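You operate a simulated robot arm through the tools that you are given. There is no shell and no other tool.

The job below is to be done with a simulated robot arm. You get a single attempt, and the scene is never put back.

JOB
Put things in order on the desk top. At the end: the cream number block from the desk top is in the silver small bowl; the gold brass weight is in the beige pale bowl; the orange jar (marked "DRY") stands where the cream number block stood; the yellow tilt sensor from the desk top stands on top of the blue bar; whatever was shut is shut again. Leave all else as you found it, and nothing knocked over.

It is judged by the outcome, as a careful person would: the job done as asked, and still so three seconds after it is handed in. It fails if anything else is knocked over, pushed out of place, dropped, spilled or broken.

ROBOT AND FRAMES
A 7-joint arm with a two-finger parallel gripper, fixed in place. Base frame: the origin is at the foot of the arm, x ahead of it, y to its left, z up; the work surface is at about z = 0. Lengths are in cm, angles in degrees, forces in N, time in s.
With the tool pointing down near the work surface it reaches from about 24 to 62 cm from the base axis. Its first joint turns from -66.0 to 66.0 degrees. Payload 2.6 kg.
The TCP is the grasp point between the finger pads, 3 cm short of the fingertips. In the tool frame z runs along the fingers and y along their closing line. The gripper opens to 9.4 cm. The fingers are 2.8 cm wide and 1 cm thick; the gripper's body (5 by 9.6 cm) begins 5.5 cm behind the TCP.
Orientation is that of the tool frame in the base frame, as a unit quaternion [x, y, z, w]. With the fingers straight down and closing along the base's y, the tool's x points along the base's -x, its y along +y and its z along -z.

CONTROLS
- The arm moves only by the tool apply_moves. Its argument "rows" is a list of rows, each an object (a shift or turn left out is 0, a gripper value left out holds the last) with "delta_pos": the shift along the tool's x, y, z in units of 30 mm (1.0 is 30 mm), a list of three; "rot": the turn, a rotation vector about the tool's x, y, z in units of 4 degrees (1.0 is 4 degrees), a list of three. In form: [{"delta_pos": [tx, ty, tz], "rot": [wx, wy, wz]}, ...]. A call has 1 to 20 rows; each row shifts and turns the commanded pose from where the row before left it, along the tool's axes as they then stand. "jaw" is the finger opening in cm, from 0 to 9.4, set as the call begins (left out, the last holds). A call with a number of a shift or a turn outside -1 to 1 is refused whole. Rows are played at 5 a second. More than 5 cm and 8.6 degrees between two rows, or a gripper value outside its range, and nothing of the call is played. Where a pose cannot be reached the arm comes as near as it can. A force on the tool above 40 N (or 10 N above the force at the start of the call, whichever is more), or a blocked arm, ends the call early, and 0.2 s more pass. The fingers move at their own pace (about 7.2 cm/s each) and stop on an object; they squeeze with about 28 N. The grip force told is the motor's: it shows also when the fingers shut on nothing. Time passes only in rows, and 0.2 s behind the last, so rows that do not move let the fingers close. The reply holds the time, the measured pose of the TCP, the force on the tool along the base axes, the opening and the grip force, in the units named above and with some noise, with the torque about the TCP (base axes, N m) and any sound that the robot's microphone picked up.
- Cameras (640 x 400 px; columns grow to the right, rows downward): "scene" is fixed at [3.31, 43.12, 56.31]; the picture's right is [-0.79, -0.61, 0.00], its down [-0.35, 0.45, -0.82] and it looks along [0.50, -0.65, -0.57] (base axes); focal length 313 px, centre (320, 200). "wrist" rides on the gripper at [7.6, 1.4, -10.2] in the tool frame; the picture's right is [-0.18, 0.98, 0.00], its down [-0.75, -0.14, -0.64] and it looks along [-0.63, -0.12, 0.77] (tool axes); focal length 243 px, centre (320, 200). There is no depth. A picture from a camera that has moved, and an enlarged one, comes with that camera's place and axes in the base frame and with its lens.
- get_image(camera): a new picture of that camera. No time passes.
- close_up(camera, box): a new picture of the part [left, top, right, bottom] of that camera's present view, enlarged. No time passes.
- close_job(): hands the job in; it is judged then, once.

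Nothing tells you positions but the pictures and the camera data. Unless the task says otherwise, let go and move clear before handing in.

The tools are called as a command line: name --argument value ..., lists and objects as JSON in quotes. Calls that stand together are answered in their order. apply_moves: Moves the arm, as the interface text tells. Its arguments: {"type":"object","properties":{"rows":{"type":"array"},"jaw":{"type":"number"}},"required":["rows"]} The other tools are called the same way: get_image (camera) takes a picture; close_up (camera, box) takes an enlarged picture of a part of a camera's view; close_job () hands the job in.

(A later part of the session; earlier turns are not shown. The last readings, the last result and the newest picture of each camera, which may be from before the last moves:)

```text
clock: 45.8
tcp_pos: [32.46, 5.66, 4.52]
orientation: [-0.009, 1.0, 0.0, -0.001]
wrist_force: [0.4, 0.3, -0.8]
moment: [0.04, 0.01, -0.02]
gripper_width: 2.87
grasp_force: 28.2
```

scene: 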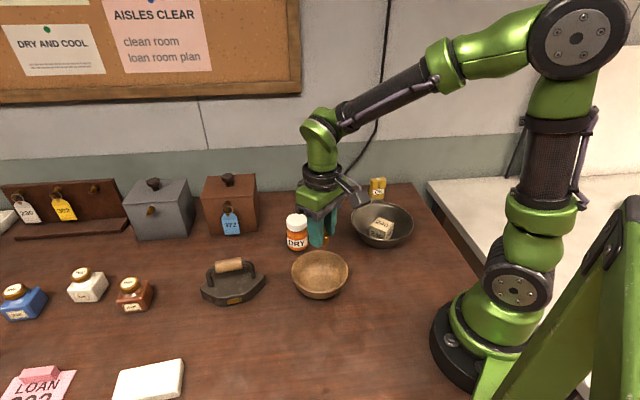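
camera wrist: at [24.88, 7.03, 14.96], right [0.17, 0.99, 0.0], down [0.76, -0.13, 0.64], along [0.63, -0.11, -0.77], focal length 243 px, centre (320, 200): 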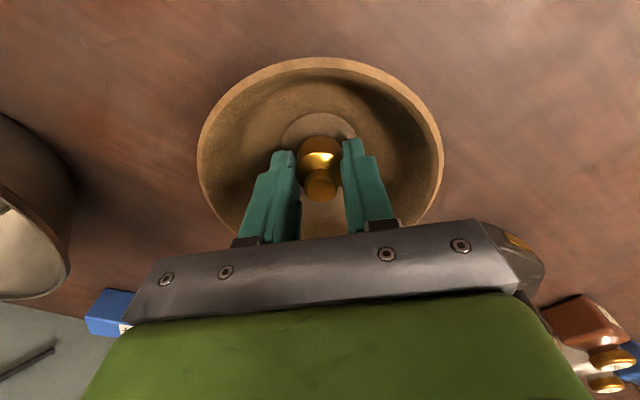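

I'm still not seeing any contact, so I'll continue with small steps.

apply_moves --rows '[{"delta_pos": [0, 0, 0.03]}, {}, {}]'

apply_moves --rows '[{"delta_pos": [0, 0, 0.03]}, {}, {}]'

```text
clock: 46.6
tcp_pos: [32.38, 5.65, 4.48]
orientation: [-0.008, 1.0, 0.001, -0.001]
wrist_force: [0.1, -0.5, -1.5]
moment: [0.01, -0.02, 0.02]
gripper_width: 2.84
grasp_force: 28.0
```

```text
clock: 47.4
tcp_pos: [32.44, 5.74, 4.3]
orientation: [-0.009, 1.0, 0.0, -0.001]
wrist_force: [-0.5, -0.7, 0.4]
moment: [0.02, -0.01, 0.01]
gripper_width: 2.86
grasp_force: 27.8
```

apply_moves --rows '[{"delta_pos": [0, 0, 0.02]}, {}, {}]'

```text
clock: 48.2
tcp_pos: [32.4, 5.82, 4.33]
orientation: [-0.009, 1.0, 0.0, -0.001]
wrist_force: [-0.1, 0.6, -2.4]
moment: [0.01, -0.01, 0.0]
gripper_width: 2.87
grasp_force: 28.5
```

apply_moves --rows '[{"delta_pos": [0, 0, 0.03]}, {}, {}]'

apply_moves --rows '[{"delta_pos": [0, 0, 0.02]}, {}, {}]'

close_up --camera "wrist" --box '[240, 80, 400, 220]'

```text
clock: 49.0
tcp_pos: [32.47, 5.65, 4.17]
orientation: [-0.007, 1.0, 0.0, 0.001]
wrist_force: [-6.4, -1.8, 23.6]
moment: [-0.09, 0.21, 0.01]
gripper_width: 2.89
grasp_force: 28.0
```

```text
clock: 49.8
tcp_pos: [32.49, 5.69, 4.22]
orientation: [-0.009, 1.0, -0.001, 0.0]
wrist_force: [-2.5, 0.6, 18.0]
moment: [0.01, 0.06, -0.05]
gripper_width: 2.87
grasp_force: 28.0
```

```text
2.86 times, centred on (320, 150) of wrist
camera zoom: at [24.99, 7.07, 14.39], right [0.17, 0.99, 0.0], down [0.75, -0.13, 0.64], along [0.63, -0.11, -0.77], focal length 693 px, centre (320, 343)
```

zoom: 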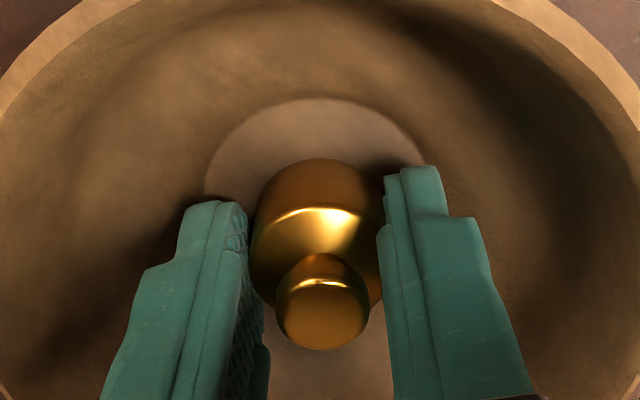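

The weight has touched the bowl floor. I'll ease off and open slightly to release it.

apply_moves --rows '[{"delta_pos": [0, 0, -0.04]}, {}]'

apply_moves --rows '[{}, {}, {}]' --jaw 3.9

get_image --camera "wrist"

```text
clock: 50.4
tcp_pos: [32.49, 5.87, 4.41]
orientation: [-0.009, 1.0, 0.0, -0.001]
wrist_force: [0.0, 0.3, -1.6]
moment: [0.0, -0.01, -0.02]
gripper_width: 2.86
grasp_force: 27.7
```

```text
clock: 51.2
tcp_pos: [32.48, 5.84, 4.45]
orientation: [-0.009, 1.0, 0.0, 0.0]
wrist_force: [-0.8, -0.7, -0.1]
moment: [-0.04, 0.0, -0.02]
gripper_width: 3.9
grasp_force: 0.1
```

```text
taken
camera wrist: at [24.98, 7.15, 14.54], right [0.17, 0.99, 0.0], down [0.76, -0.13, 0.64], along [0.63, -0.11, -0.77], focal length 243 px, centre (320, 200)
```

wrist: 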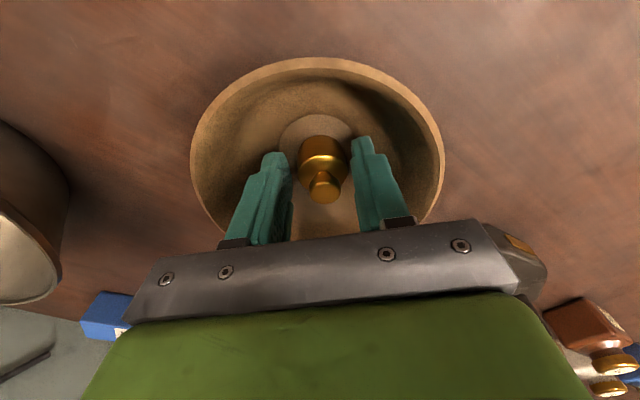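

The weight stands in the pale bowl. I'll rise and move toward the jar to measure it from above.

apply_moves --rows '[{"delta_pos": [0, 0, -0.3]}, {"delta_pos": [0, 0, -0.8]}, {"delta_pos": [0, 0, -1]}, {"delta_pos": [0, 0, -1]}, {"delta_pos": [0, 0, -1]}, {"delta_pos": [0, 0, -1]}, {"delta_pos": [0, 0, -0.6]}, {}, {}]'

get_image --camera "wrist"

get_image --camera "scene"

```text
clock: 53.2
tcp_pos: [32.38, 5.75, 21.42]
orientation: [-0.009, 1.0, 0.001, 0.0]
wrist_force: [0.3, -0.4, -0.4]
moment: [0.0, 0.02, 0.0]
gripper_width: 3.89
grasp_force: 0.0
```

```text
taken
camera wrist: at [24.92, 7.16, 31.5], right [0.17, 0.99, 0.0], down [0.76, -0.13, 0.64], along [0.63, -0.11, -0.77], focal length 243 px, centre (320, 200)
```

wrist: 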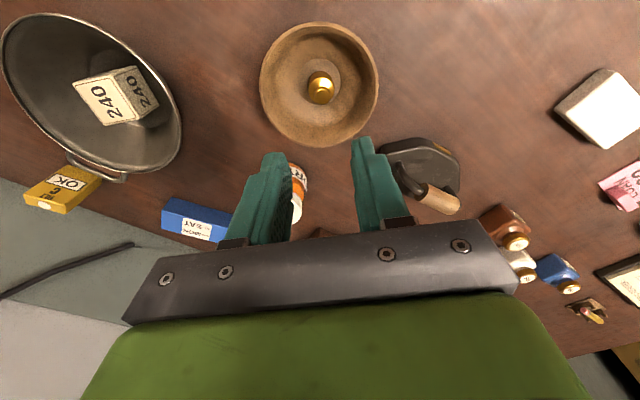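

```text
taken
```

scene: 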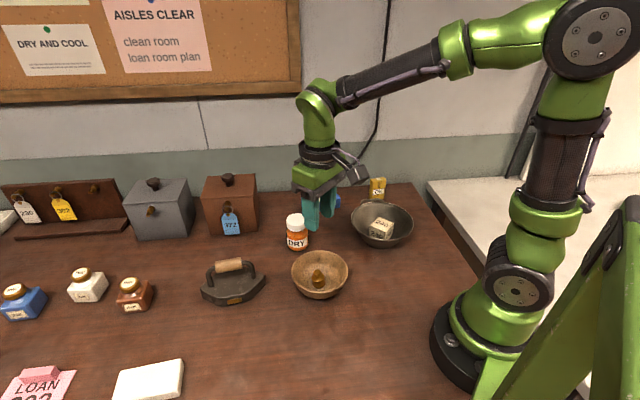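

The weight is upright in the pale bowl. Next is the jar: I'll open the gripper and move toward (42, -1) at this height.

apply_moves --rows '[{"delta_pos": [-0.8, -0.55, 0]}, {"delta_pos": [-0.8, -0.55, 0]}, {"delta_pos": [-0.8, -0.55, 0]}, {"delta_pos": [-0.8, -0.55, 0]}, {}, {}]' --jaw 8.6

get_image --camera "wrist"

```text
clock: 54.6
tcp_pos: [42.16, -0.7, 21.47]
orientation: [-0.008, 1.0, 0.0, 0.0]
wrist_force: [0.4, -0.3, -0.2]
moment: [0.03, 0.02, 0.01]
gripper_width: 8.56
grasp_force: 0.1
```

```text
taken
camera wrist: at [34.6, 0.71, 31.56], right [0.17, 0.99, 0.0], down [0.76, -0.13, 0.64], along [0.63, -0.11, -0.77], focal length 243 px, centre (320, 200)
```

wrist: 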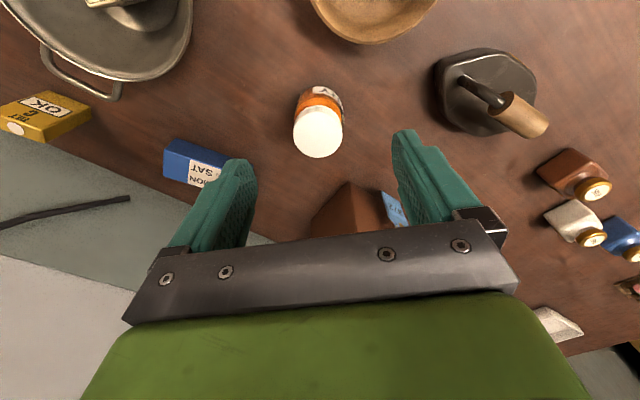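

close_up --camera "wrist" --box '[270, 70, 370, 170]'

close_up --camera "scene" --box '[265, 200, 325, 260]'

```text
4.00 times, centred on (320, 120) of wrist
camera zoom: at [34.6, 0.71, 31.56], right [0.17, 0.99, 0.0], down [0.76, -0.13, 0.64], along [0.63, -0.11, -0.77], focal length 970 px, centre (320, 520)
```

zoom: 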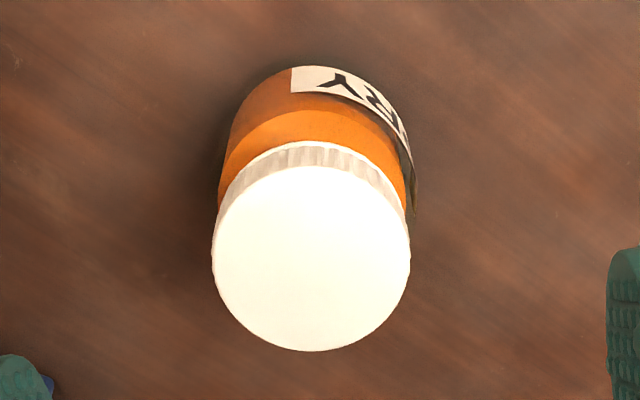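

```text
6.67 times, centred on (295, 230) of scene
camera zoom: at [3.32, 43.12, 56.31], right [-0.79, -0.61, 0.0], down [-0.35, 0.45, -0.82], along [0.5, -0.65, -0.57], focal length 2088 px, centre (487, 0)
```

zoom: 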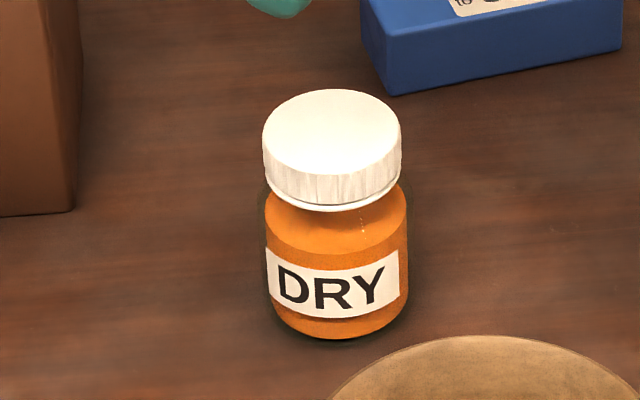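

The jar is at about (44.9, -1.3) and about 8–9 cm tall. I'll align over it and come down around its body.

apply_moves --rows '[{"delta_pos": [-0.45, -0.12, 0]}, {"delta_pos": [-0.45, -0.12, 0]}, {}, {"delta_pos": [0, 0, 0.7]}, {"delta_pos": [0, 0, 0.8]}, {"delta_pos": [0, 0, 0.6]}, {}, {}]'

get_image --camera "wrist"

get_image --camera "scene"

```text
clock: 56.4
tcp_pos: [44.88, -1.23, 15.37]
orientation: [-0.009, 1.0, 0.001, 0.0]
wrist_force: [0.5, -0.8, -0.1]
moment: [-0.02, 0.0, -0.03]
gripper_width: 8.59
grasp_force: 0.0
```

```text
taken
camera wrist: at [37.44, 0.02, 25.4], right [0.17, 0.99, 0.0], down [0.76, -0.13, 0.64], along [0.63, -0.11, -0.77], focal length 243 px, centre (320, 200)
```

wrist: 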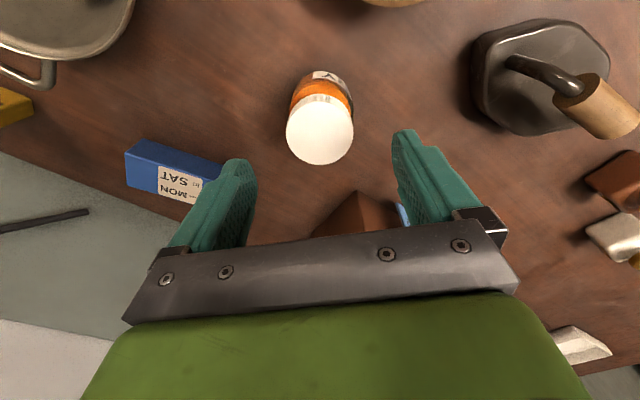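

```text
taken
```

scene: 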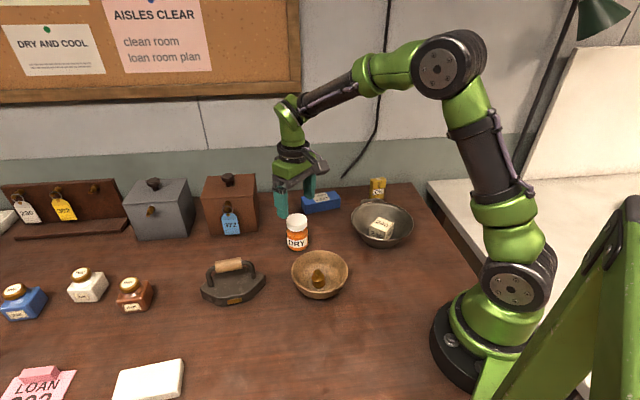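

The jar is centred between the fingers. Going down to grip height.

apply_moves --rows '[{"delta_pos": [0, 0, 0.7]}, {"delta_pos": [0, 0, 0.7]}, {"delta_pos": [0, 0, 0.7]}, {"delta_pos": [0, 0, 0.7]}, {"delta_pos": [0, 0, 0.5]}, {"delta_pos": [0, 0, 0.3]}, {}, {}]'

get_image --camera "wrist"

close_up --camera "scene" --box '[240, 140, 360, 260]'

```text
clock: 58.2
tcp_pos: [44.96, -1.26, 4.3]
orientation: [-0.009, 1.0, 0.0, -0.001]
wrist_force: [-0.1, 0.4, 0.0]
moment: [0.01, 0.02, 0.01]
gripper_width: 8.6
grasp_force: 0.0
```

```text
taken
camera wrist: at [37.49, 0.03, 14.39], right [0.17, 0.99, 0.0], down [0.76, -0.13, 0.64], along [0.63, -0.11, -0.77], focal length 243 px, centre (320, 200)
```

wrist: 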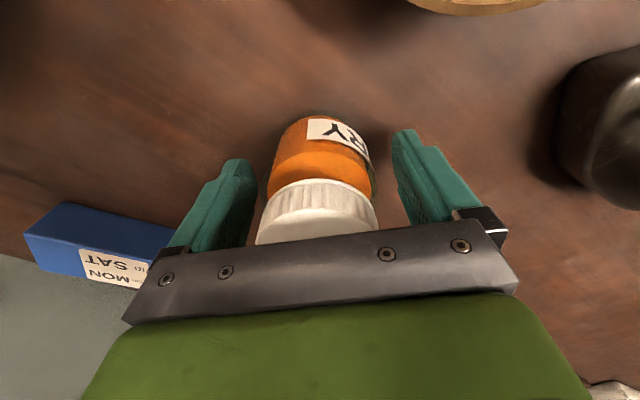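

```text
3.33 times, centred on (300, 200) of scene
camera zoom: at [3.31, 43.12, 56.31], right [-0.79, -0.61, 0.0], down [-0.35, 0.45, -0.82], along [0.5, -0.65, -0.57], focal length 1044 px, centre (387, 200)
```

zoom: 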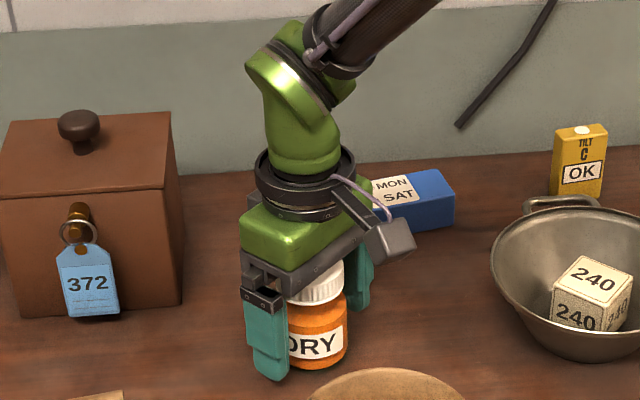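

The fingers straddle the jar's body with the cap clear of the palm. Closing.

apply_moves --rows '[{}, {}, {}, {}, {}]' --jaw 4.2

get_image --camera "wrist"

```text
clock: 59.4
tcp_pos: [45.0, -1.4, 4.25]
orientation: [-0.009, 1.0, 0.0, -0.001]
wrist_force: [-0.5, -1.2, -0.2]
moment: [-0.01, 0.01, -0.05]
gripper_width: 6.09
grasp_force: 28.1
```

```text
taken
camera wrist: at [37.49, 0.03, 14.4], right [0.17, 0.99, 0.0], down [0.76, -0.13, 0.64], along [0.63, -0.11, -0.77], focal length 243 px, centre (320, 200)
```

wrist: 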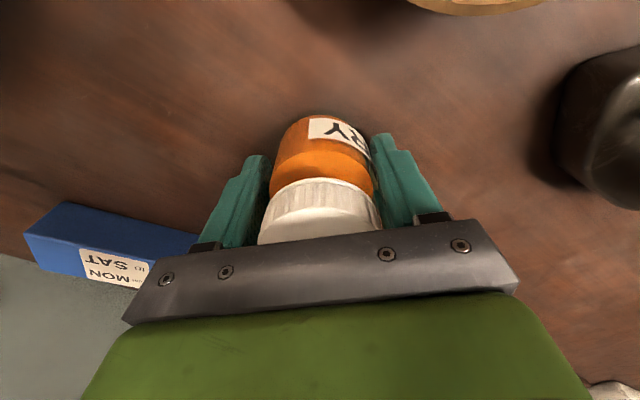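

The jar is gripped at 6.1 cm (clear outer wall). I'll lift slowly and carry it upright to the block's old spot at about (28.2, 24.1).

apply_moves --rows '[{"delta_pos": [0, 0, -0.2]}, {"delta_pos": [0, 0, -0.4]}, {"delta_pos": [0, 0, -0.6]}, {"delta_pos": [0, 0, -0.7]}, {"delta_pos": [0, 0, -0.7]}, {"delta_pos": [0, 0, -0.7]}, {"delta_pos": [0, 0, -0.7]}, {"delta_pos": [0, 0, -0.5]}, {"delta_pos": [0, 0, -0.2]}, {}]'

apply_moves --rows '[{"delta_pos": [0.2, 0.3, 0]}, {"delta_pos": [0.4, 0.63, 0]}, {"delta_pos": [0.545, 0.857, 0]}, {"delta_pos": [0.545, 0.857, 0]}, {"delta_pos": [0.545, 0.857, 0]}, {"delta_pos": [0.545, 0.857, 0]}, {"delta_pos": [0.545, 0.857, 0]}, {"delta_pos": [0.545, 0.857, 0]}, {"delta_pos": [0.545, 0.857, 0]}, {"delta_pos": [0.545, 0.857, 0]}, {"delta_pos": [0.3, 0.47, 0]}, {"delta_pos": [0.19, 0.31, 0]}, {}, {}]'

get_image --camera "scene"

get_image --camera "wrist"

```text
clock: 61.6
tcp_pos: [44.83, -1.35, 18.39]
orientation: [-0.009, 1.0, 0.0, 0.0]
wrist_force: [-0.6, -0.6, -1.2]
moment: [0.04, 0.02, -0.02]
gripper_width: 6.09
grasp_force: 28.2
```

```text
clock: 64.6
tcp_pos: [28.2, 24.09, 18.29]
orientation: [-0.009, 1.0, 0.0, 0.0]
wrist_force: [-0.1, 0.4, -1.9]
moment: [0.0, -0.01, 0.02]
gripper_width: 6.09
grasp_force: 27.8
```

```text
taken
```

scene: 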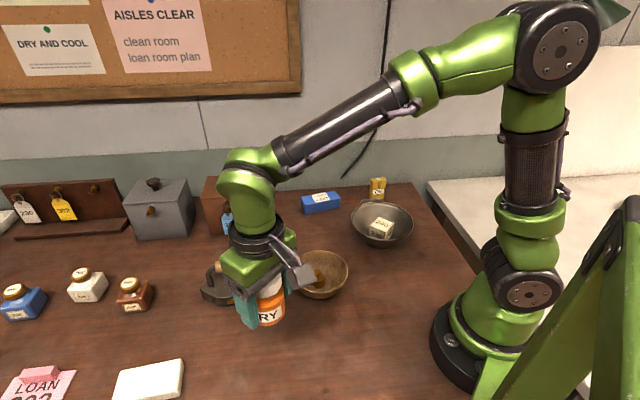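

```text
taken
camera wrist: at [20.58, 25.49, 28.53], right [0.17, 0.99, 0.0], down [0.76, -0.13, 0.64], along [0.63, -0.11, -0.77], focal length 243 px, centre (320, 200)
```

wrist: 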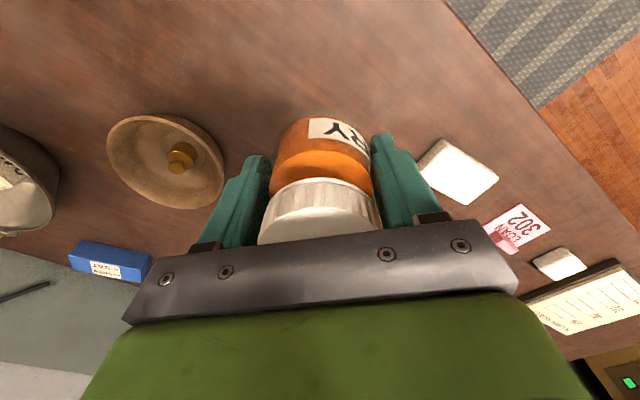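

The jar is above the target at (28.2, 24.1). Lowering it to the desk.

apply_moves --rows '[{"delta_pos": [0, 0, 0.4]}, {"delta_pos": [0, 0, 0.7]}, {"delta_pos": [0, 0, 0.7]}, {"delta_pos": [0, 0, 0.7]}, {"delta_pos": [0, 0, 0.7]}, {"delta_pos": [0, 0, 0.7]}, {"delta_pos": [0, 0, 0.4]}, {"delta_pos": [0, 0, 0.23]}, {}, {}]'

apply_moves --rows '[{"delta_pos": [0, 0, 0.07]}, {}, {}]'

apply_moves --rows '[{"delta_pos": [0, 0, 0.03]}, {}, {}]'

```text
clock: 66.8
tcp_pos: [28.05, 23.95, 4.71]
orientation: [-0.007, 1.0, 0.001, 0.0]
wrist_force: [0.3, 0.8, -1.3]
moment: [0.0, 0.03, 0.01]
gripper_width: 6.09
grasp_force: 28.5
```

```text
clock: 67.6
tcp_pos: [28.11, 24.16, 4.56]
orientation: [-0.008, 1.0, 0.001, 0.0]
wrist_force: [0.2, 0.1, -1.2]
moment: [0.01, -0.01, 0.01]
gripper_width: 6.08
grasp_force: 27.9
```

```text
clock: 68.4
tcp_pos: [28.06, 24.16, 4.29]
orientation: [-0.009, 1.0, 0.0, 0.0]
wrist_force: [-0.8, -0.8, -1.7]
moment: [-0.01, -0.01, 0.0]
gripper_width: 6.09
grasp_force: 27.3
```

apply_moves --rows '[{"delta_pos": [0, 0, 0.03]}, {}, {}]'

close_up --camera "scene" --box '[210, 290, 340, 390]'

```text
clock: 69.2
tcp_pos: [27.93, 24.17, 4.5]
orientation: [-0.008, 1.0, 0.0, 0.0]
wrist_force: [-0.8, 0.1, -1.5]
moment: [-0.01, 0.0, 0.01]
gripper_width: 6.08
grasp_force: 27.7
```

```text
4.00 times, centred on (275, 340) of scene
camera zoom: at [3.31, 43.12, 56.31], right [-0.79, -0.61, 0.0], down [-0.35, 0.45, -0.82], along [0.5, -0.65, -0.57], focal length 1253 px, centre (500, -360)
```

zoom: 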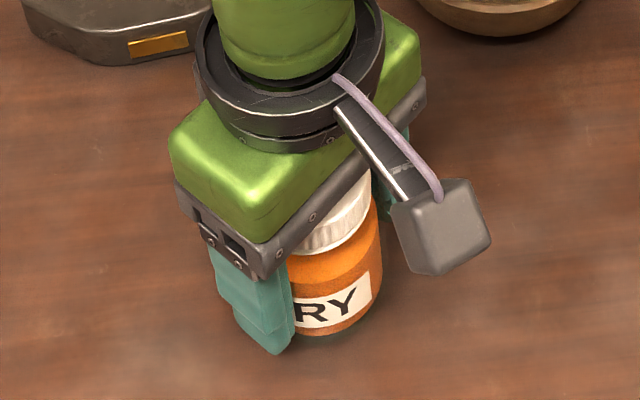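

The jar is just above the surface. A few more tiny steps until it touches.

apply_moves --rows '[{"delta_pos": [0, 0, 0.03]}, {}, {}]'

apply_moves --rows '[{"delta_pos": [0, 0, 0.025]}, {}, {}]'

```text
clock: 70.0
tcp_pos: [27.97, 23.91, 4.28]
orientation: [-0.009, 1.0, 0.0, 0.0]
wrist_force: [-0.7, 0.8, -1.6]
moment: [0.02, 0.01, 0.0]
gripper_width: 6.08
grasp_force: 27.5
```

```text
clock: 70.8
tcp_pos: [28.13, 24.12, 4.41]
orientation: [-0.009, 1.0, -0.001, 0.001]
wrist_force: [-0.4, -1.2, -0.2]
moment: [0.04, 0.04, 0.02]
gripper_width: 6.08
grasp_force: 28.2
```

apply_moves --rows '[{"delta_pos": [0, 0, 0.025]}, {}, {}]'

```text
clock: 71.6
tcp_pos: [28.1, 24.09, 4.26]
orientation: [-0.01, 1.0, 0.0, 0.0]
wrist_force: [-0.2, -0.4, -0.2]
moment: [0.03, 0.04, -0.02]
gripper_width: 6.05
grasp_force: 27.9
```

apply_moves --rows '[{"delta_pos": [0, 0, 0.02]}, {}, {}]'

```text
clock: 72.4
tcp_pos: [28.22, 24.06, 4.27]
orientation: [-0.009, 1.0, 0.001, 0.002]
wrist_force: [-0.8, -2.9, 16.8]
moment: [0.13, -0.22, 0.0]
gripper_width: 6.06
grasp_force: 28.1
```

The jar is standing on the desk. I'll ease off and release.

apply_moves --rows '[{"delta_pos": [0, 0, -0.025]}, {}]'

apply_moves --rows '[{}, {}, {}]' --jaw 8.2

get_image --camera "wrist"

```text
clock: 73.0
tcp_pos: [28.17, 24.01, 4.15]
orientation: [-0.009, 1.0, -0.001, 0.0]
wrist_force: [3.2, 1.8, 5.1]
moment: [0.18, -0.25, 0.02]
gripper_width: 6.02
grasp_force: 27.8
```

```text
clock: 73.8
tcp_pos: [28.15, 23.96, 4.15]
orientation: [-0.009, 1.0, 0.0, 0.0]
wrist_force: [0.0, -0.2, 0.1]
moment: [0.01, -0.01, -0.02]
gripper_width: 8.21
grasp_force: 0.1
```

```text
taken
camera wrist: at [20.55, 25.42, 14.33], right [0.17, 0.99, 0.0], down [0.76, -0.13, 0.64], along [0.63, -0.11, -0.77], focal length 243 px, centre (320, 200)
```

wrist: 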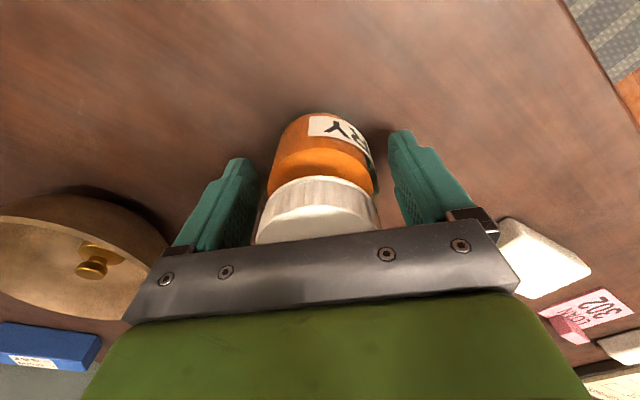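

The jar stands free. I'll rise straight up off it and look.

apply_moves --rows '[{"delta_pos": [0, 0, -0.4]}, {"delta_pos": [0, 0, -0.9]}, {"delta_pos": [0, 0, -1]}, {"delta_pos": [0, 0, -1]}, {"delta_pos": [0, 0, -1]}, {"delta_pos": [0, 0, -1]}, {"delta_pos": [0, 0, -0.7]}, {}]'

apply_moves --rows '[{"delta_pos": [-0.175, -0.945, 0]}, {"delta_pos": [-0.175, -0.945, 0]}, {"delta_pos": [-0.175, -0.945, 0]}, {"delta_pos": [-0.175, -0.945, 0]}, {"delta_pos": [-0.175, -0.945, 0]}, {"delta_pos": [-0.175, -0.945, 0]}, {"delta_pos": [-0.175, -0.945, 0]}, {"delta_pos": [-0.175, -0.945, 0]}, {"delta_pos": [-0.175, -0.945, 0]}, {"delta_pos": [-0.175, -0.945, 0]}, {"delta_pos": [-0.175, -0.945, 0]}, {"delta_pos": [-0.175, -0.945, 0]}, {"delta_pos": [-0.175, -0.945, 0]}, {"delta_pos": [-0.175, -0.945, 0]}, {"delta_pos": [-0.175, -0.945, 0]}, {"delta_pos": [-0.175, -0.945, 0]}, {"delta_pos": [-0.175, -0.945, 0]}, {}]'

get_image --camera "scene"

close_up --camera "scene" --box '[220, 290, 330, 390]'

```text
clock: 75.6
tcp_pos: [28.19, 24.21, 22.24]
orientation: [-0.009, 1.0, 0.0, 0.001]
wrist_force: [-0.6, -0.1, 0.6]
moment: [-0.03, 0.01, -0.02]
gripper_width: 8.23
grasp_force: 0.0
```

```text
clock: 79.4
tcp_pos: [37.8, -23.86, 21.89]
orientation: [-0.009, 1.0, 0.0, 0.0]
wrist_force: [0.6, 0.8, -0.2]
moment: [-0.03, -0.01, 0.01]
gripper_width: 8.23
grasp_force: 0.0
```

```text
taken
```

scene: 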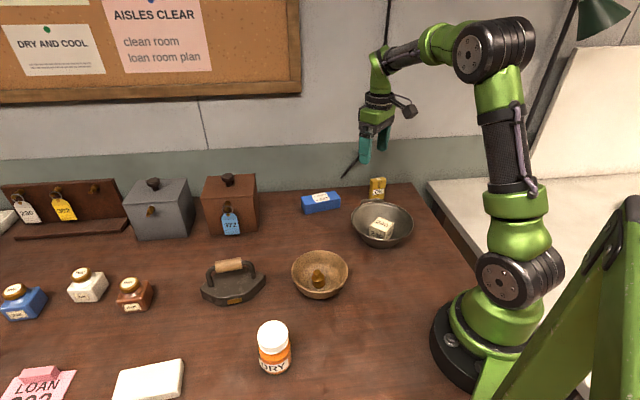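

```text
4.00 times, centred on (275, 340) of scene
camera zoom: at [3.32, 43.11, 56.31], right [-0.79, -0.61, 0.0], down [-0.35, 0.45, -0.82], along [0.5, -0.65, -0.57], focal length 1253 px, centre (500, -360)
```

zoom: 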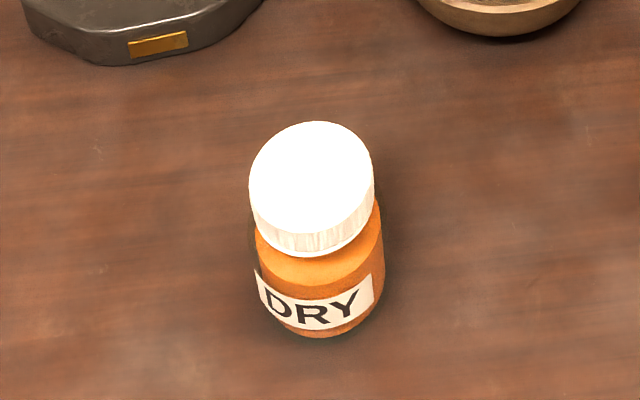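

The jar stands on the block's old spot. Next I position over the sensor at about (39.7, -32.5) and turn the gripper to its angle, about 54.5°.

apply_moves --rows '[{"delta_pos": [-0.145, -0.73, 0]}, {"delta_pos": [-0.145, -0.73, 0]}, {"delta_pos": [-0.145, -0.73, 0]}, {"delta_pos": [-0.145, -0.73, 0]}, {"rot": [0, 0, 0.9125]}, {"rot": [0, 0, 0.9125]}, {"rot": [0, 0, 0.9125]}, {"rot": [0, 0, 0.9125]}, {"rot": [0, 0, 0.9125]}, {"rot": [0, 0, 0.9125]}, {"rot": [0, 0, 0.9125]}, {"rot": [0, 0, 0.9125]}, {"rot": [0, 0, 0.9125]}, {"rot": [0, 0, 0.9125]}, {}, {}]'

get_image --camera "wrist"

get_image --camera "scene"

```text
clock: 82.8
tcp_pos: [39.66, -32.67, 22.39]
orientation: [0.305, 0.952, 0.001, 0.001]
wrist_force: [-0.2, -0.1, 0.1]
moment: [0.03, 0.0, 0.04]
gripper_width: 8.2
grasp_force: 0.1
```

```text
taken
camera wrist: at [34.43, -26.96, 32.4], right [0.72, 0.69, 0.0], down [0.53, -0.55, 0.64], along [0.44, -0.46, -0.77], focal length 243 px, centre (320, 200)
```

wrist: 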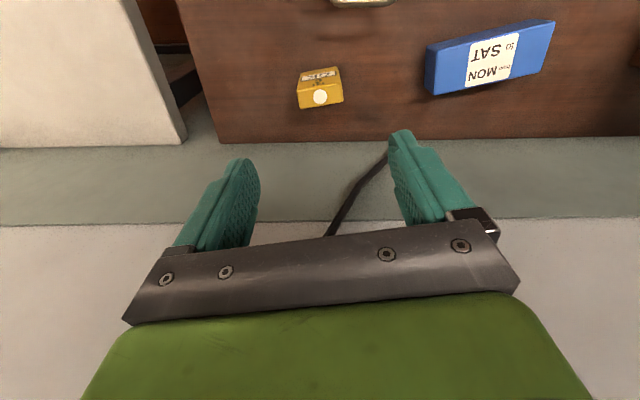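

```text
taken
```

scene: 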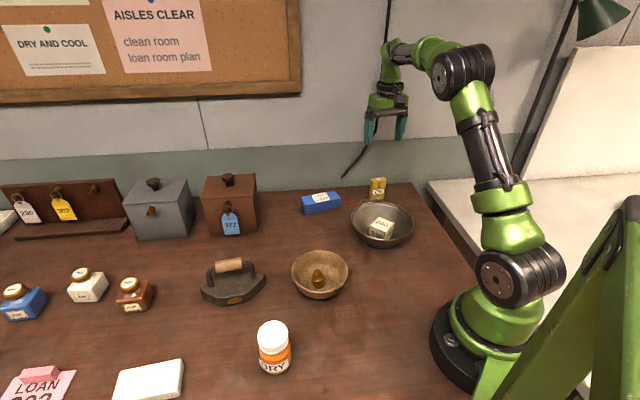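

Before going down near the wall, I'll check how far the gripper's back side sticks out and how well the sensor is aligned.

close_up --camera "scene" --box '[330, 30, 450, 210]'

close_up --camera "wrist" --box '[260, 40, 400, 160]'

```text
2.22 times, centred on (390, 120) of scene
camera zoom: at [3.31, 43.12, 56.31], right [-0.79, -0.61, 0.0], down [-0.35, 0.45, -0.82], along [0.5, -0.65, -0.57], focal length 696 px, centre (164, 378)
```

zoom: 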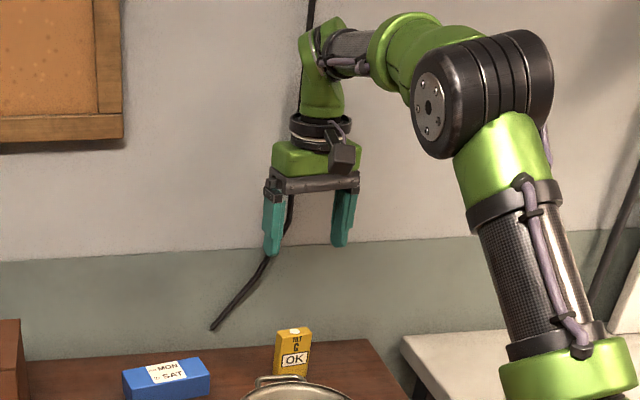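

```text
3.33 times, centred on (330, 100) of wrist
camera zoom: at [34.43, -26.96, 32.4], right [0.72, 0.69, 0.0], down [0.53, -0.55, 0.64], along [0.44, -0.46, -0.77], focal length 809 px, centre (287, 533)
```

zoom: 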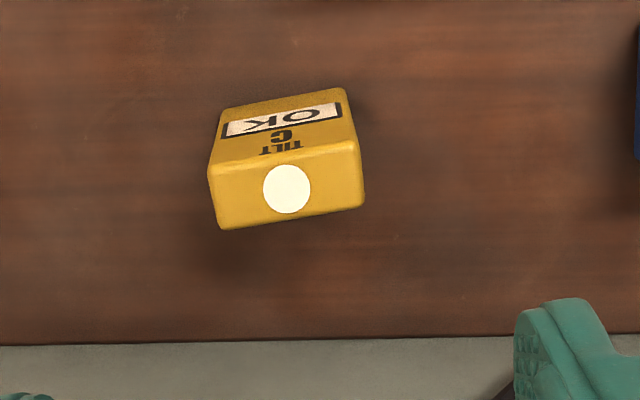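

The gripper has about 3 cm of clearance from the wall and the sensor is well lined up beneath it. I'll come down to just above it and check again.

apply_moves --rows '[{"delta_pos": [0.05, 0.01, 0], "rot": [0, 0, 0.3]}, {"delta_pos": [0, 0, 0.7]}, {"delta_pos": [0, 0, 0.8]}, {"delta_pos": [0, 0, 0.8]}, {"delta_pos": [0, 0, 0.8]}, {"delta_pos": [0, 0, 0.6]}, {}, {}]' --jaw 7.0

get_image --camera "wrist"

close_up --camera "scene" --box '[330, 100, 450, 220]'

```text
clock: 84.6
tcp_pos: [39.25, -32.48, 11.1]
orientation: [0.316, 0.949, 0.0, 0.0]
wrist_force: [-0.6, 0.0, -0.6]
moment: [0.01, 0.03, -0.01]
gripper_width: 7.01
grasp_force: 0.1
```

```text
taken
camera wrist: at [34.2, -26.74, 21.2], right [0.74, 0.68, 0.0], down [0.52, -0.56, 0.64], along [0.43, -0.47, -0.77], focal length 243 px, centre (320, 200)
```

wrist: 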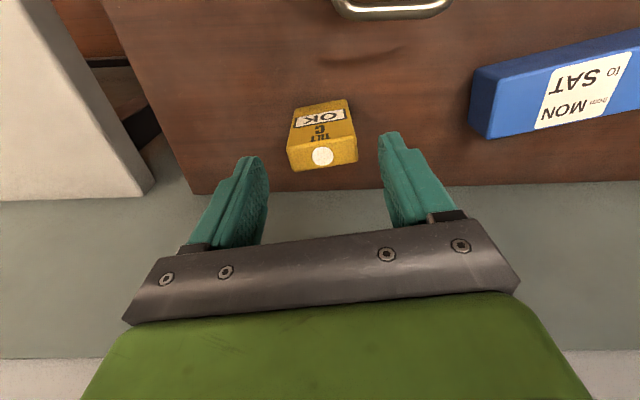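

```text
3.33 times, centred on (390, 160) of scene
camera zoom: at [3.31, 43.12, 56.31], right [-0.79, -0.61, 0.0], down [-0.35, 0.45, -0.82], along [0.5, -0.65, -0.57], focal length 1044 px, centre (87, 333)
```

zoom: 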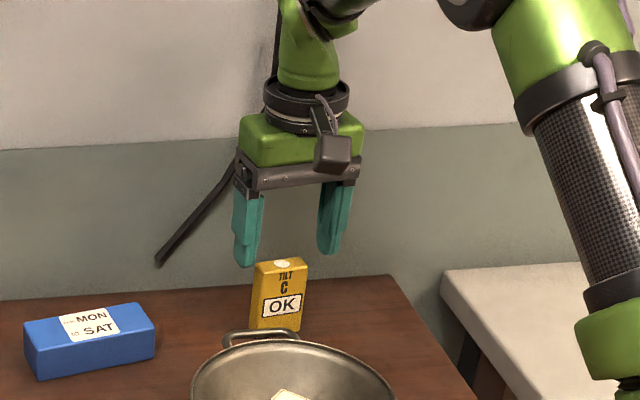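

Alignment is good. Going down to grip height.

apply_moves --rows '[{"delta_pos": [-0.05, 0.03, 0]}, {}, {"delta_pos": [0, 0, 0.6]}, {"delta_pos": [0, 0, 0.6]}, {"delta_pos": [0, 0, 0.5]}, {"delta_pos": [0, 0, 0.4]}, {}, {}]'

get_image --camera "wrist"

close_up --camera "scene" --box '[330, 120, 450, 220]'

```text
clock: 86.4
tcp_pos: [39.69, -32.67, 4.77]
orientation: [0.316, 0.949, 0.0, 0.0]
wrist_force: [0.8, -0.7, -0.4]
moment: [-0.02, -0.02, -0.04]
gripper_width: 6.99
grasp_force: 0.1
```

```text
taken
camera wrist: at [34.49, -26.85, 14.89], right [0.74, 0.68, 0.0], down [0.52, -0.56, 0.64], along [0.43, -0.47, -0.77], focal length 243 px, centre (320, 200)
```

wrist: 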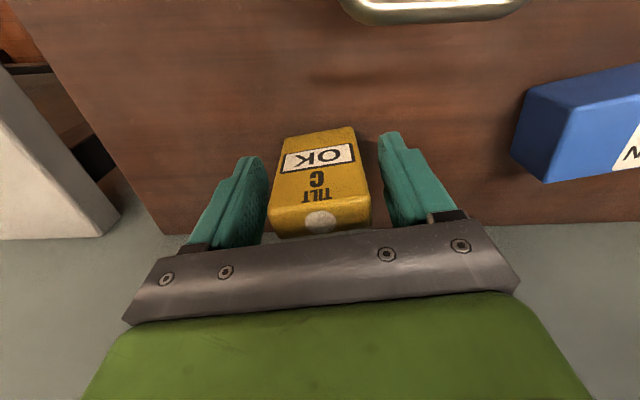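

```text
4.00 times, centred on (390, 170) of scene
camera zoom: at [3.31, 43.12, 56.31], right [-0.79, -0.61, 0.0], down [-0.35, 0.45, -0.82], along [0.5, -0.65, -0.57], focal length 1253 px, centre (40, 320)
```

zoom: 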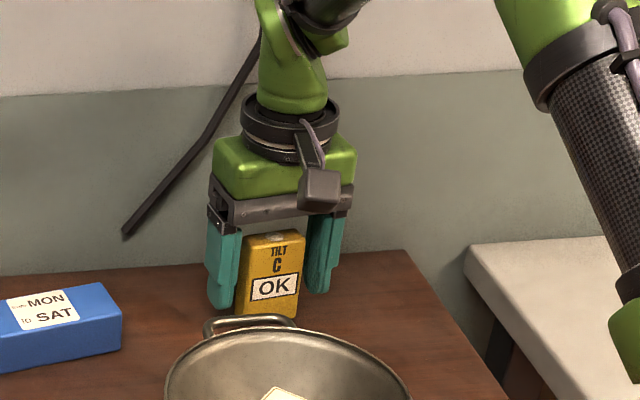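

The sensor is between the fingers. I'll close in two stages so it doesn't rock.

apply_moves --rows '[{}, {}, {}]' --jaw 5.4

close_up --camera "wrist" --box '[220, 100, 420, 250]'

```text
clock: 87.2
tcp_pos: [39.58, -32.65, 4.82]
orientation: [0.315, 0.949, 0.0, 0.0]
wrist_force: [1.0, -0.1, 0.5]
moment: [0.0, 0.02, -0.02]
gripper_width: 5.4
grasp_force: 0.1
```

```text
2.67 times, centred on (320, 175) of wrist
camera zoom: at [34.5, -26.85, 14.9], right [0.74, 0.68, 0.0], down [0.52, -0.56, 0.64], along [0.43, -0.47, -0.77], focal length 647 px, centre (320, 267)
```

zoom: 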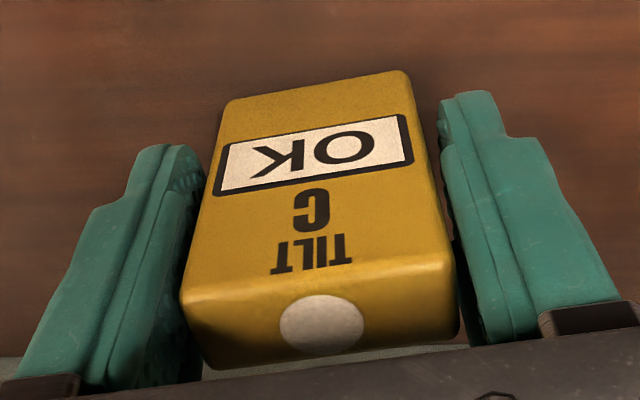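

apply_moves --rows '[{}, {}, {}, {}, {}]' --jaw 3.6

close_up --camera "wrist" --box '[220, 100, 420, 250]'

close_up --camera "scene" --box '[330, 120, 450, 220]'

```text
clock: 88.4
tcp_pos: [39.66, -32.61, 4.89]
orientation: [0.315, 0.949, 0.001, 0.0]
wrist_force: [0.1, 0.4, 0.2]
moment: [0.01, -0.01, 0.01]
gripper_width: 4.96
grasp_force: 27.6
```

```text
2.67 times, centred on (320, 175) of wrist
camera zoom: at [34.5, -26.85, 14.9], right [0.74, 0.68, 0.0], down [0.52, -0.56, 0.64], along [0.44, -0.47, -0.77], focal length 647 px, centre (320, 267)
```

zoom: 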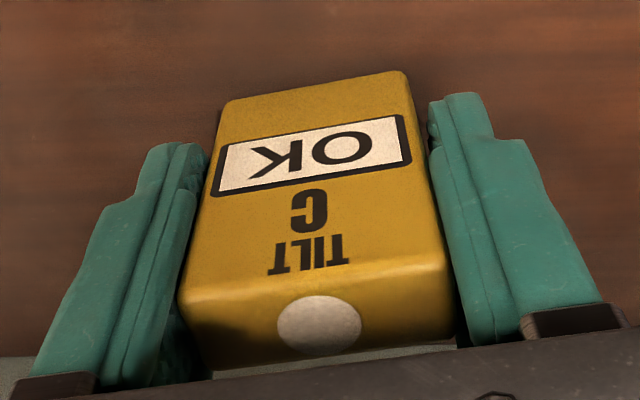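

```text
4.00 times, centred on (390, 170) of scene
camera zoom: at [3.31, 43.12, 56.31], right [-0.79, -0.61, 0.0], down [-0.35, 0.45, -0.82], along [0.5, -0.65, -0.57], focal length 1253 px, centre (40, 320)
```

zoom: 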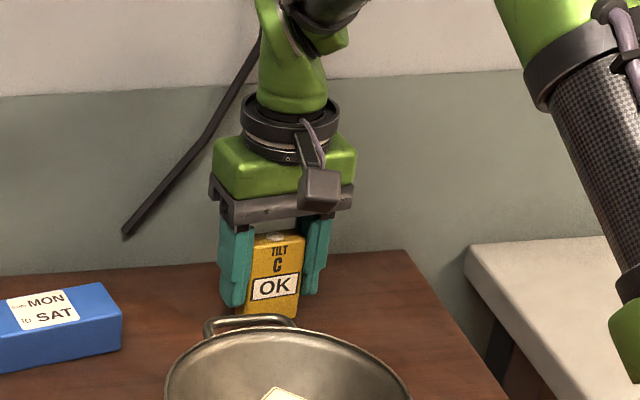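

The sensor is gripped squarely. I'll lift it straight up, carry it upright to above the blue bar, and match the bar's angle.

apply_moves --rows '[{"delta_pos": [0, 0, -0.2]}, {"delta_pos": [0, 0, -0.5]}, {"delta_pos": [0, 0, -0.7]}, {"delta_pos": [0, 0, -0.7]}, {"delta_pos": [0, 0, -0.5]}, {"delta_pos": [0, 0, -0.2]}, {"delta_pos": [-0.02, 0.3, 0]}, {"delta_pos": [-0.03, 0.7, 0]}, {"delta_pos": [-0.03, 0.8, 0]}, {"delta_pos": [-0.03, 0.8, 0]}, {"delta_pos": [-0.03, 0.8, 0]}, {"delta_pos": [-0.03, 0.8, 0]}, {"delta_pos": [-0.03, 0.8, 0]}, {"delta_pos": [-0.03, 0.7, 0]}, {"delta_pos": [0, 0.3, 0]}, {"rot": [0, 0, -0.5]}, {"rot": [0, 0, -0.5]}, {}, {}]'

get_image --camera "wrist"

close_up --camera "scene" --box '[260, 100, 400, 230]'

```text
clock: 92.4
tcp_pos: [50.9, -18.5, 13.18]
orientation: [0.282, 0.96, -0.001, 0.0]
wrist_force: [0.0, 1.0, -1.0]
moment: [0.03, 0.02, 0.03]
gripper_width: 4.94
grasp_force: 27.7
```

```text
taken
camera wrist: at [45.4, -13.13, 23.37], right [0.69, 0.73, 0.0], down [0.56, -0.53, 0.64], along [0.47, -0.44, -0.77], focal length 243 px, centre (320, 200)
```

wrist: 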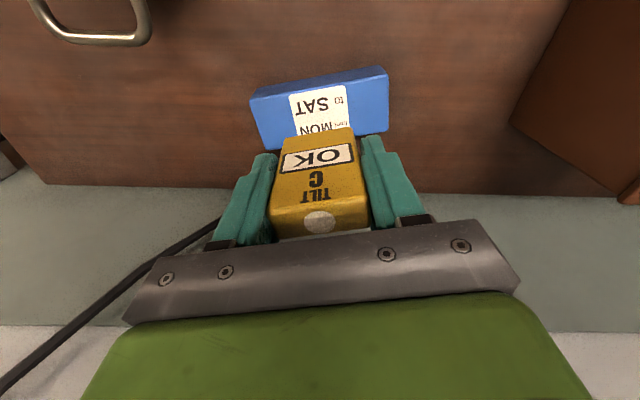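

```text
3.08 times, centred on (330, 165) of scene
camera zoom: at [3.31, 43.12, 56.31], right [-0.79, -0.61, 0.0], down [-0.35, 0.45, -0.82], along [0.5, -0.65, -0.57], focal length 964 px, centre (289, 308)
```

zoom: 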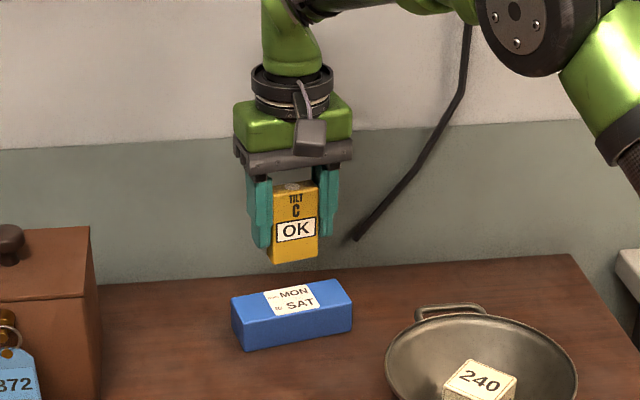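

The sensor is above the bar. I'll zoom in to check where the bar lies relative to it.

close_up --camera "wrist" --box '[220, 50, 420, 240]'

```text
2.11 times, centred on (320, 145) of wrist
camera zoom: at [45.4, -13.13, 23.37], right [0.69, 0.73, 0.0], down [0.56, -0.53, 0.64], along [0.47, -0.44, -0.77], focal length 511 px, centre (320, 316)
```

zoom: 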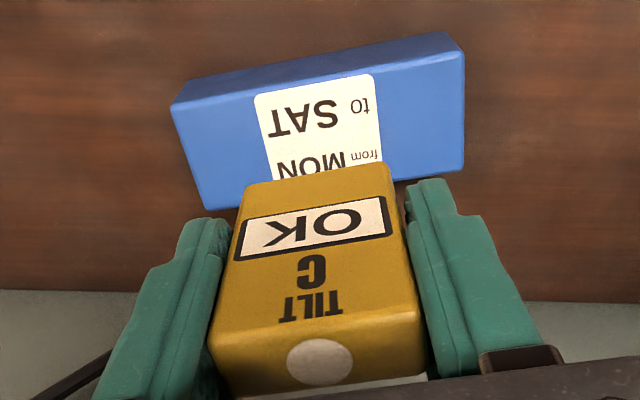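

The sensor is centred over the bar to within a couple of millimetres and matches its angle. Lowering it.

apply_moves --rows '[{"delta_pos": [0, 0, 0.3]}, {"delta_pos": [0, 0, 0.4]}, {"delta_pos": [0, 0, 0.4]}, {"delta_pos": [0, 0, 0.25]}, {"delta_pos": [0, 0, 0.1]}, {}, {}]'

close_up --camera "wrist" --box '[220, 80, 420, 250]'

close_up --camera "scene" --box '[270, 130, 380, 230]'

```text
clock: 94.0
tcp_pos: [51.0, -18.54, 8.88]
orientation: [0.282, 0.96, 0.0, 0.0]
wrist_force: [0.5, 0.6, -1.4]
moment: [0.04, -0.01, -0.04]
gripper_width: 4.92
grasp_force: 28.1
```

```text
2.35 times, centred on (320, 165) of wrist
camera zoom: at [45.45, -13.13, 18.94], right [0.69, 0.73, 0.0], down [0.56, -0.53, 0.64], along [0.47, -0.44, -0.77], focal length 571 px, centre (320, 282)
```

zoom: 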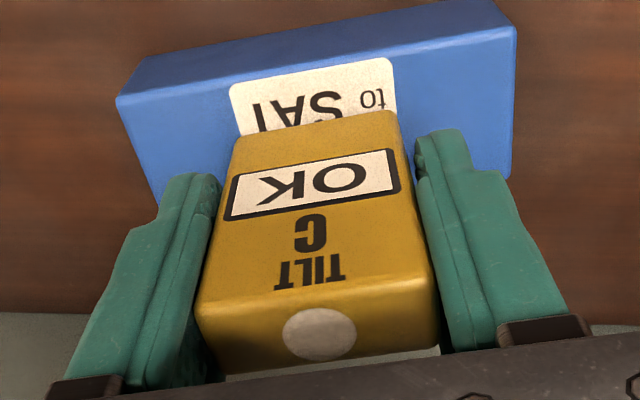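

```text
4.00 times, centred on (325, 180) of scene
camera zoom: at [3.31, 43.12, 56.31], right [-0.79, -0.61, 0.0], down [-0.35, 0.45, -0.82], along [0.5, -0.65, -0.57], focal length 1253 px, centre (300, 280)
```

zoom: 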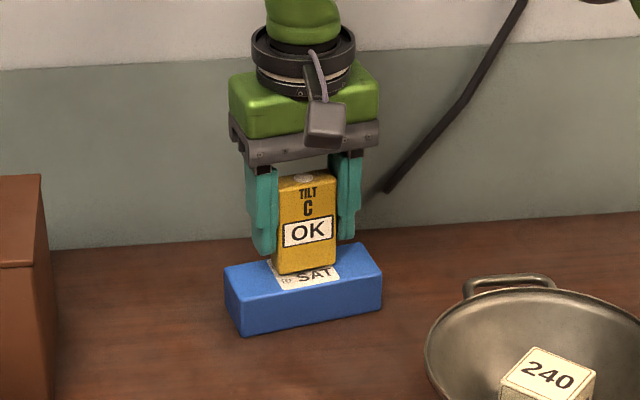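

The sensor sits just over the bar. I'll lower it by small steps until contact.

apply_moves --rows '[{"delta_pos": [0, 0, 0.1]}, {}, {}]'

apply_moves --rows '[{"delta_pos": [0, 0, 0.03]}, {}, {}]'

apply_moves --rows '[{"delta_pos": [0, 0, 0.025]}, {}, {}]'

```text
clock: 94.8
tcp_pos: [50.95, -18.59, 8.61]
orientation: [0.281, 0.96, 0.0, 0.0]
wrist_force: [-0.3, -0.1, -0.5]
moment: [-0.03, 0.01, 0.05]
gripper_width: 4.93
grasp_force: 28.2
```

```text
clock: 95.6
tcp_pos: [50.95, -18.64, 8.43]
orientation: [0.281, 0.96, 0.0, 0.0]
wrist_force: [-0.3, 0.4, -1.0]
moment: [0.01, -0.02, 0.0]
gripper_width: 4.93
grasp_force: 28.2
```

```text
clock: 96.4
tcp_pos: [51.0, -18.62, 8.48]
orientation: [0.282, 0.959, 0.0, -0.001]
wrist_force: [0.8, -0.3, -0.7]
moment: [-0.03, -0.03, 0.01]
gripper_width: 4.93
grasp_force: 27.7
```

apply_moves --rows '[{"delta_pos": [0, 0, 0.025]}, {}, {}]'

apply_moves --rows '[{"delta_pos": [0, 0, 0.025]}, {}, {}]'

close_up --camera "scene" --box '[290, 160, 350, 220]'

```text
clock: 97.2
tcp_pos: [50.87, -18.61, 8.48]
orientation: [0.282, 0.959, 0.0, 0.0]
wrist_force: [-0.3, 0.2, 3.2]
moment: [-0.02, 0.06, 0.02]
gripper_width: 4.91
grasp_force: 28.4
```

```text
clock: 98.0
tcp_pos: [50.97, -18.71, 8.35]
orientation: [0.282, 0.959, 0.0, 0.001]
wrist_force: [-4.5, 1.2, 15.7]
moment: [0.07, 0.24, -0.03]
gripper_width: 4.95
grasp_force: 28.5
```

```text
6.67 times, centred on (320, 190) of scene
camera zoom: at [3.3, 43.12, 56.31], right [-0.79, -0.61, 0.0], down [-0.35, 0.45, -0.82], along [0.5, -0.65, -0.57], focal length 2088 px, centre (320, 267)
```

zoom: 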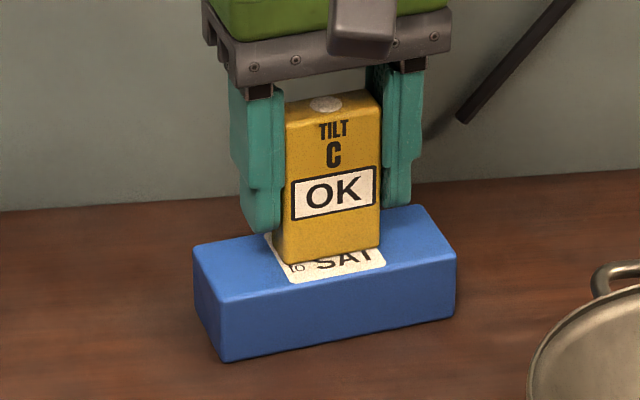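

The sensor rests on the bar. I'll ease off the pressure and open gently.

apply_moves --rows '[{"delta_pos": [0, 0, -0.025]}, {}]'

apply_moves --rows '[{}, {}, {}]' --jaw 6.6

close_up --camera "wrist" --box '[220, 80, 420, 250]'

close_up --camera "scene" --box '[290, 160, 350, 220]'

```text
clock: 98.6
tcp_pos: [51.06, -18.45, 8.25]
orientation: [0.281, 0.96, -0.001, 0.001]
wrist_force: [3.1, -1.6, 6.9]
moment: [-0.06, -0.14, 0.04]
gripper_width: 4.95
grasp_force: 27.7
```

```text
clock: 99.4
tcp_pos: [51.04, -18.62, 8.33]
orientation: [0.281, 0.96, 0.0, 0.0]
wrist_force: [-0.4, 0.1, 1.1]
moment: [0.0, 0.0, 0.04]
gripper_width: 6.6
grasp_force: 0.0
```

```text
2.35 times, centred on (320, 165) of wrist
camera zoom: at [45.46, -13.19, 18.48], right [0.69, 0.73, 0.0], down [0.56, -0.53, 0.64], along [0.47, -0.44, -0.77], focal length 571 px, centre (320, 282)
```

zoom: 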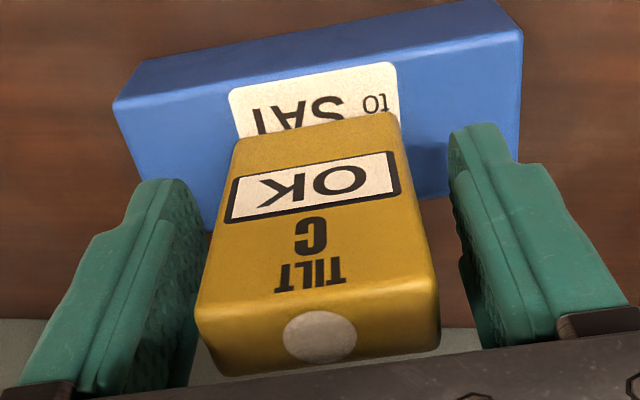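

```text
6.67 times, centred on (320, 190) of scene
camera zoom: at [3.31, 43.12, 56.31], right [-0.79, -0.61, 0.0], down [-0.35, 0.45, -0.82], along [0.5, -0.65, -0.57], focal length 2088 px, centre (320, 267)
```

zoom: 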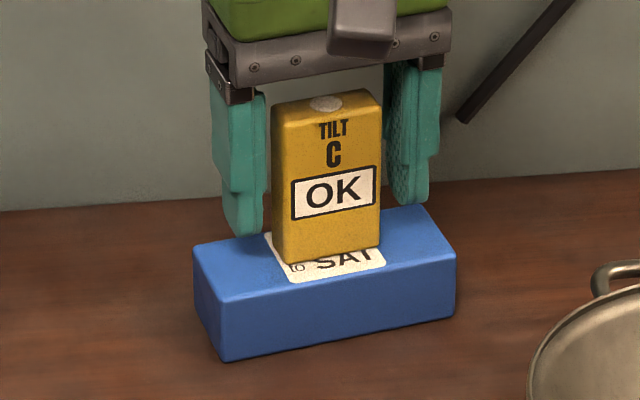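

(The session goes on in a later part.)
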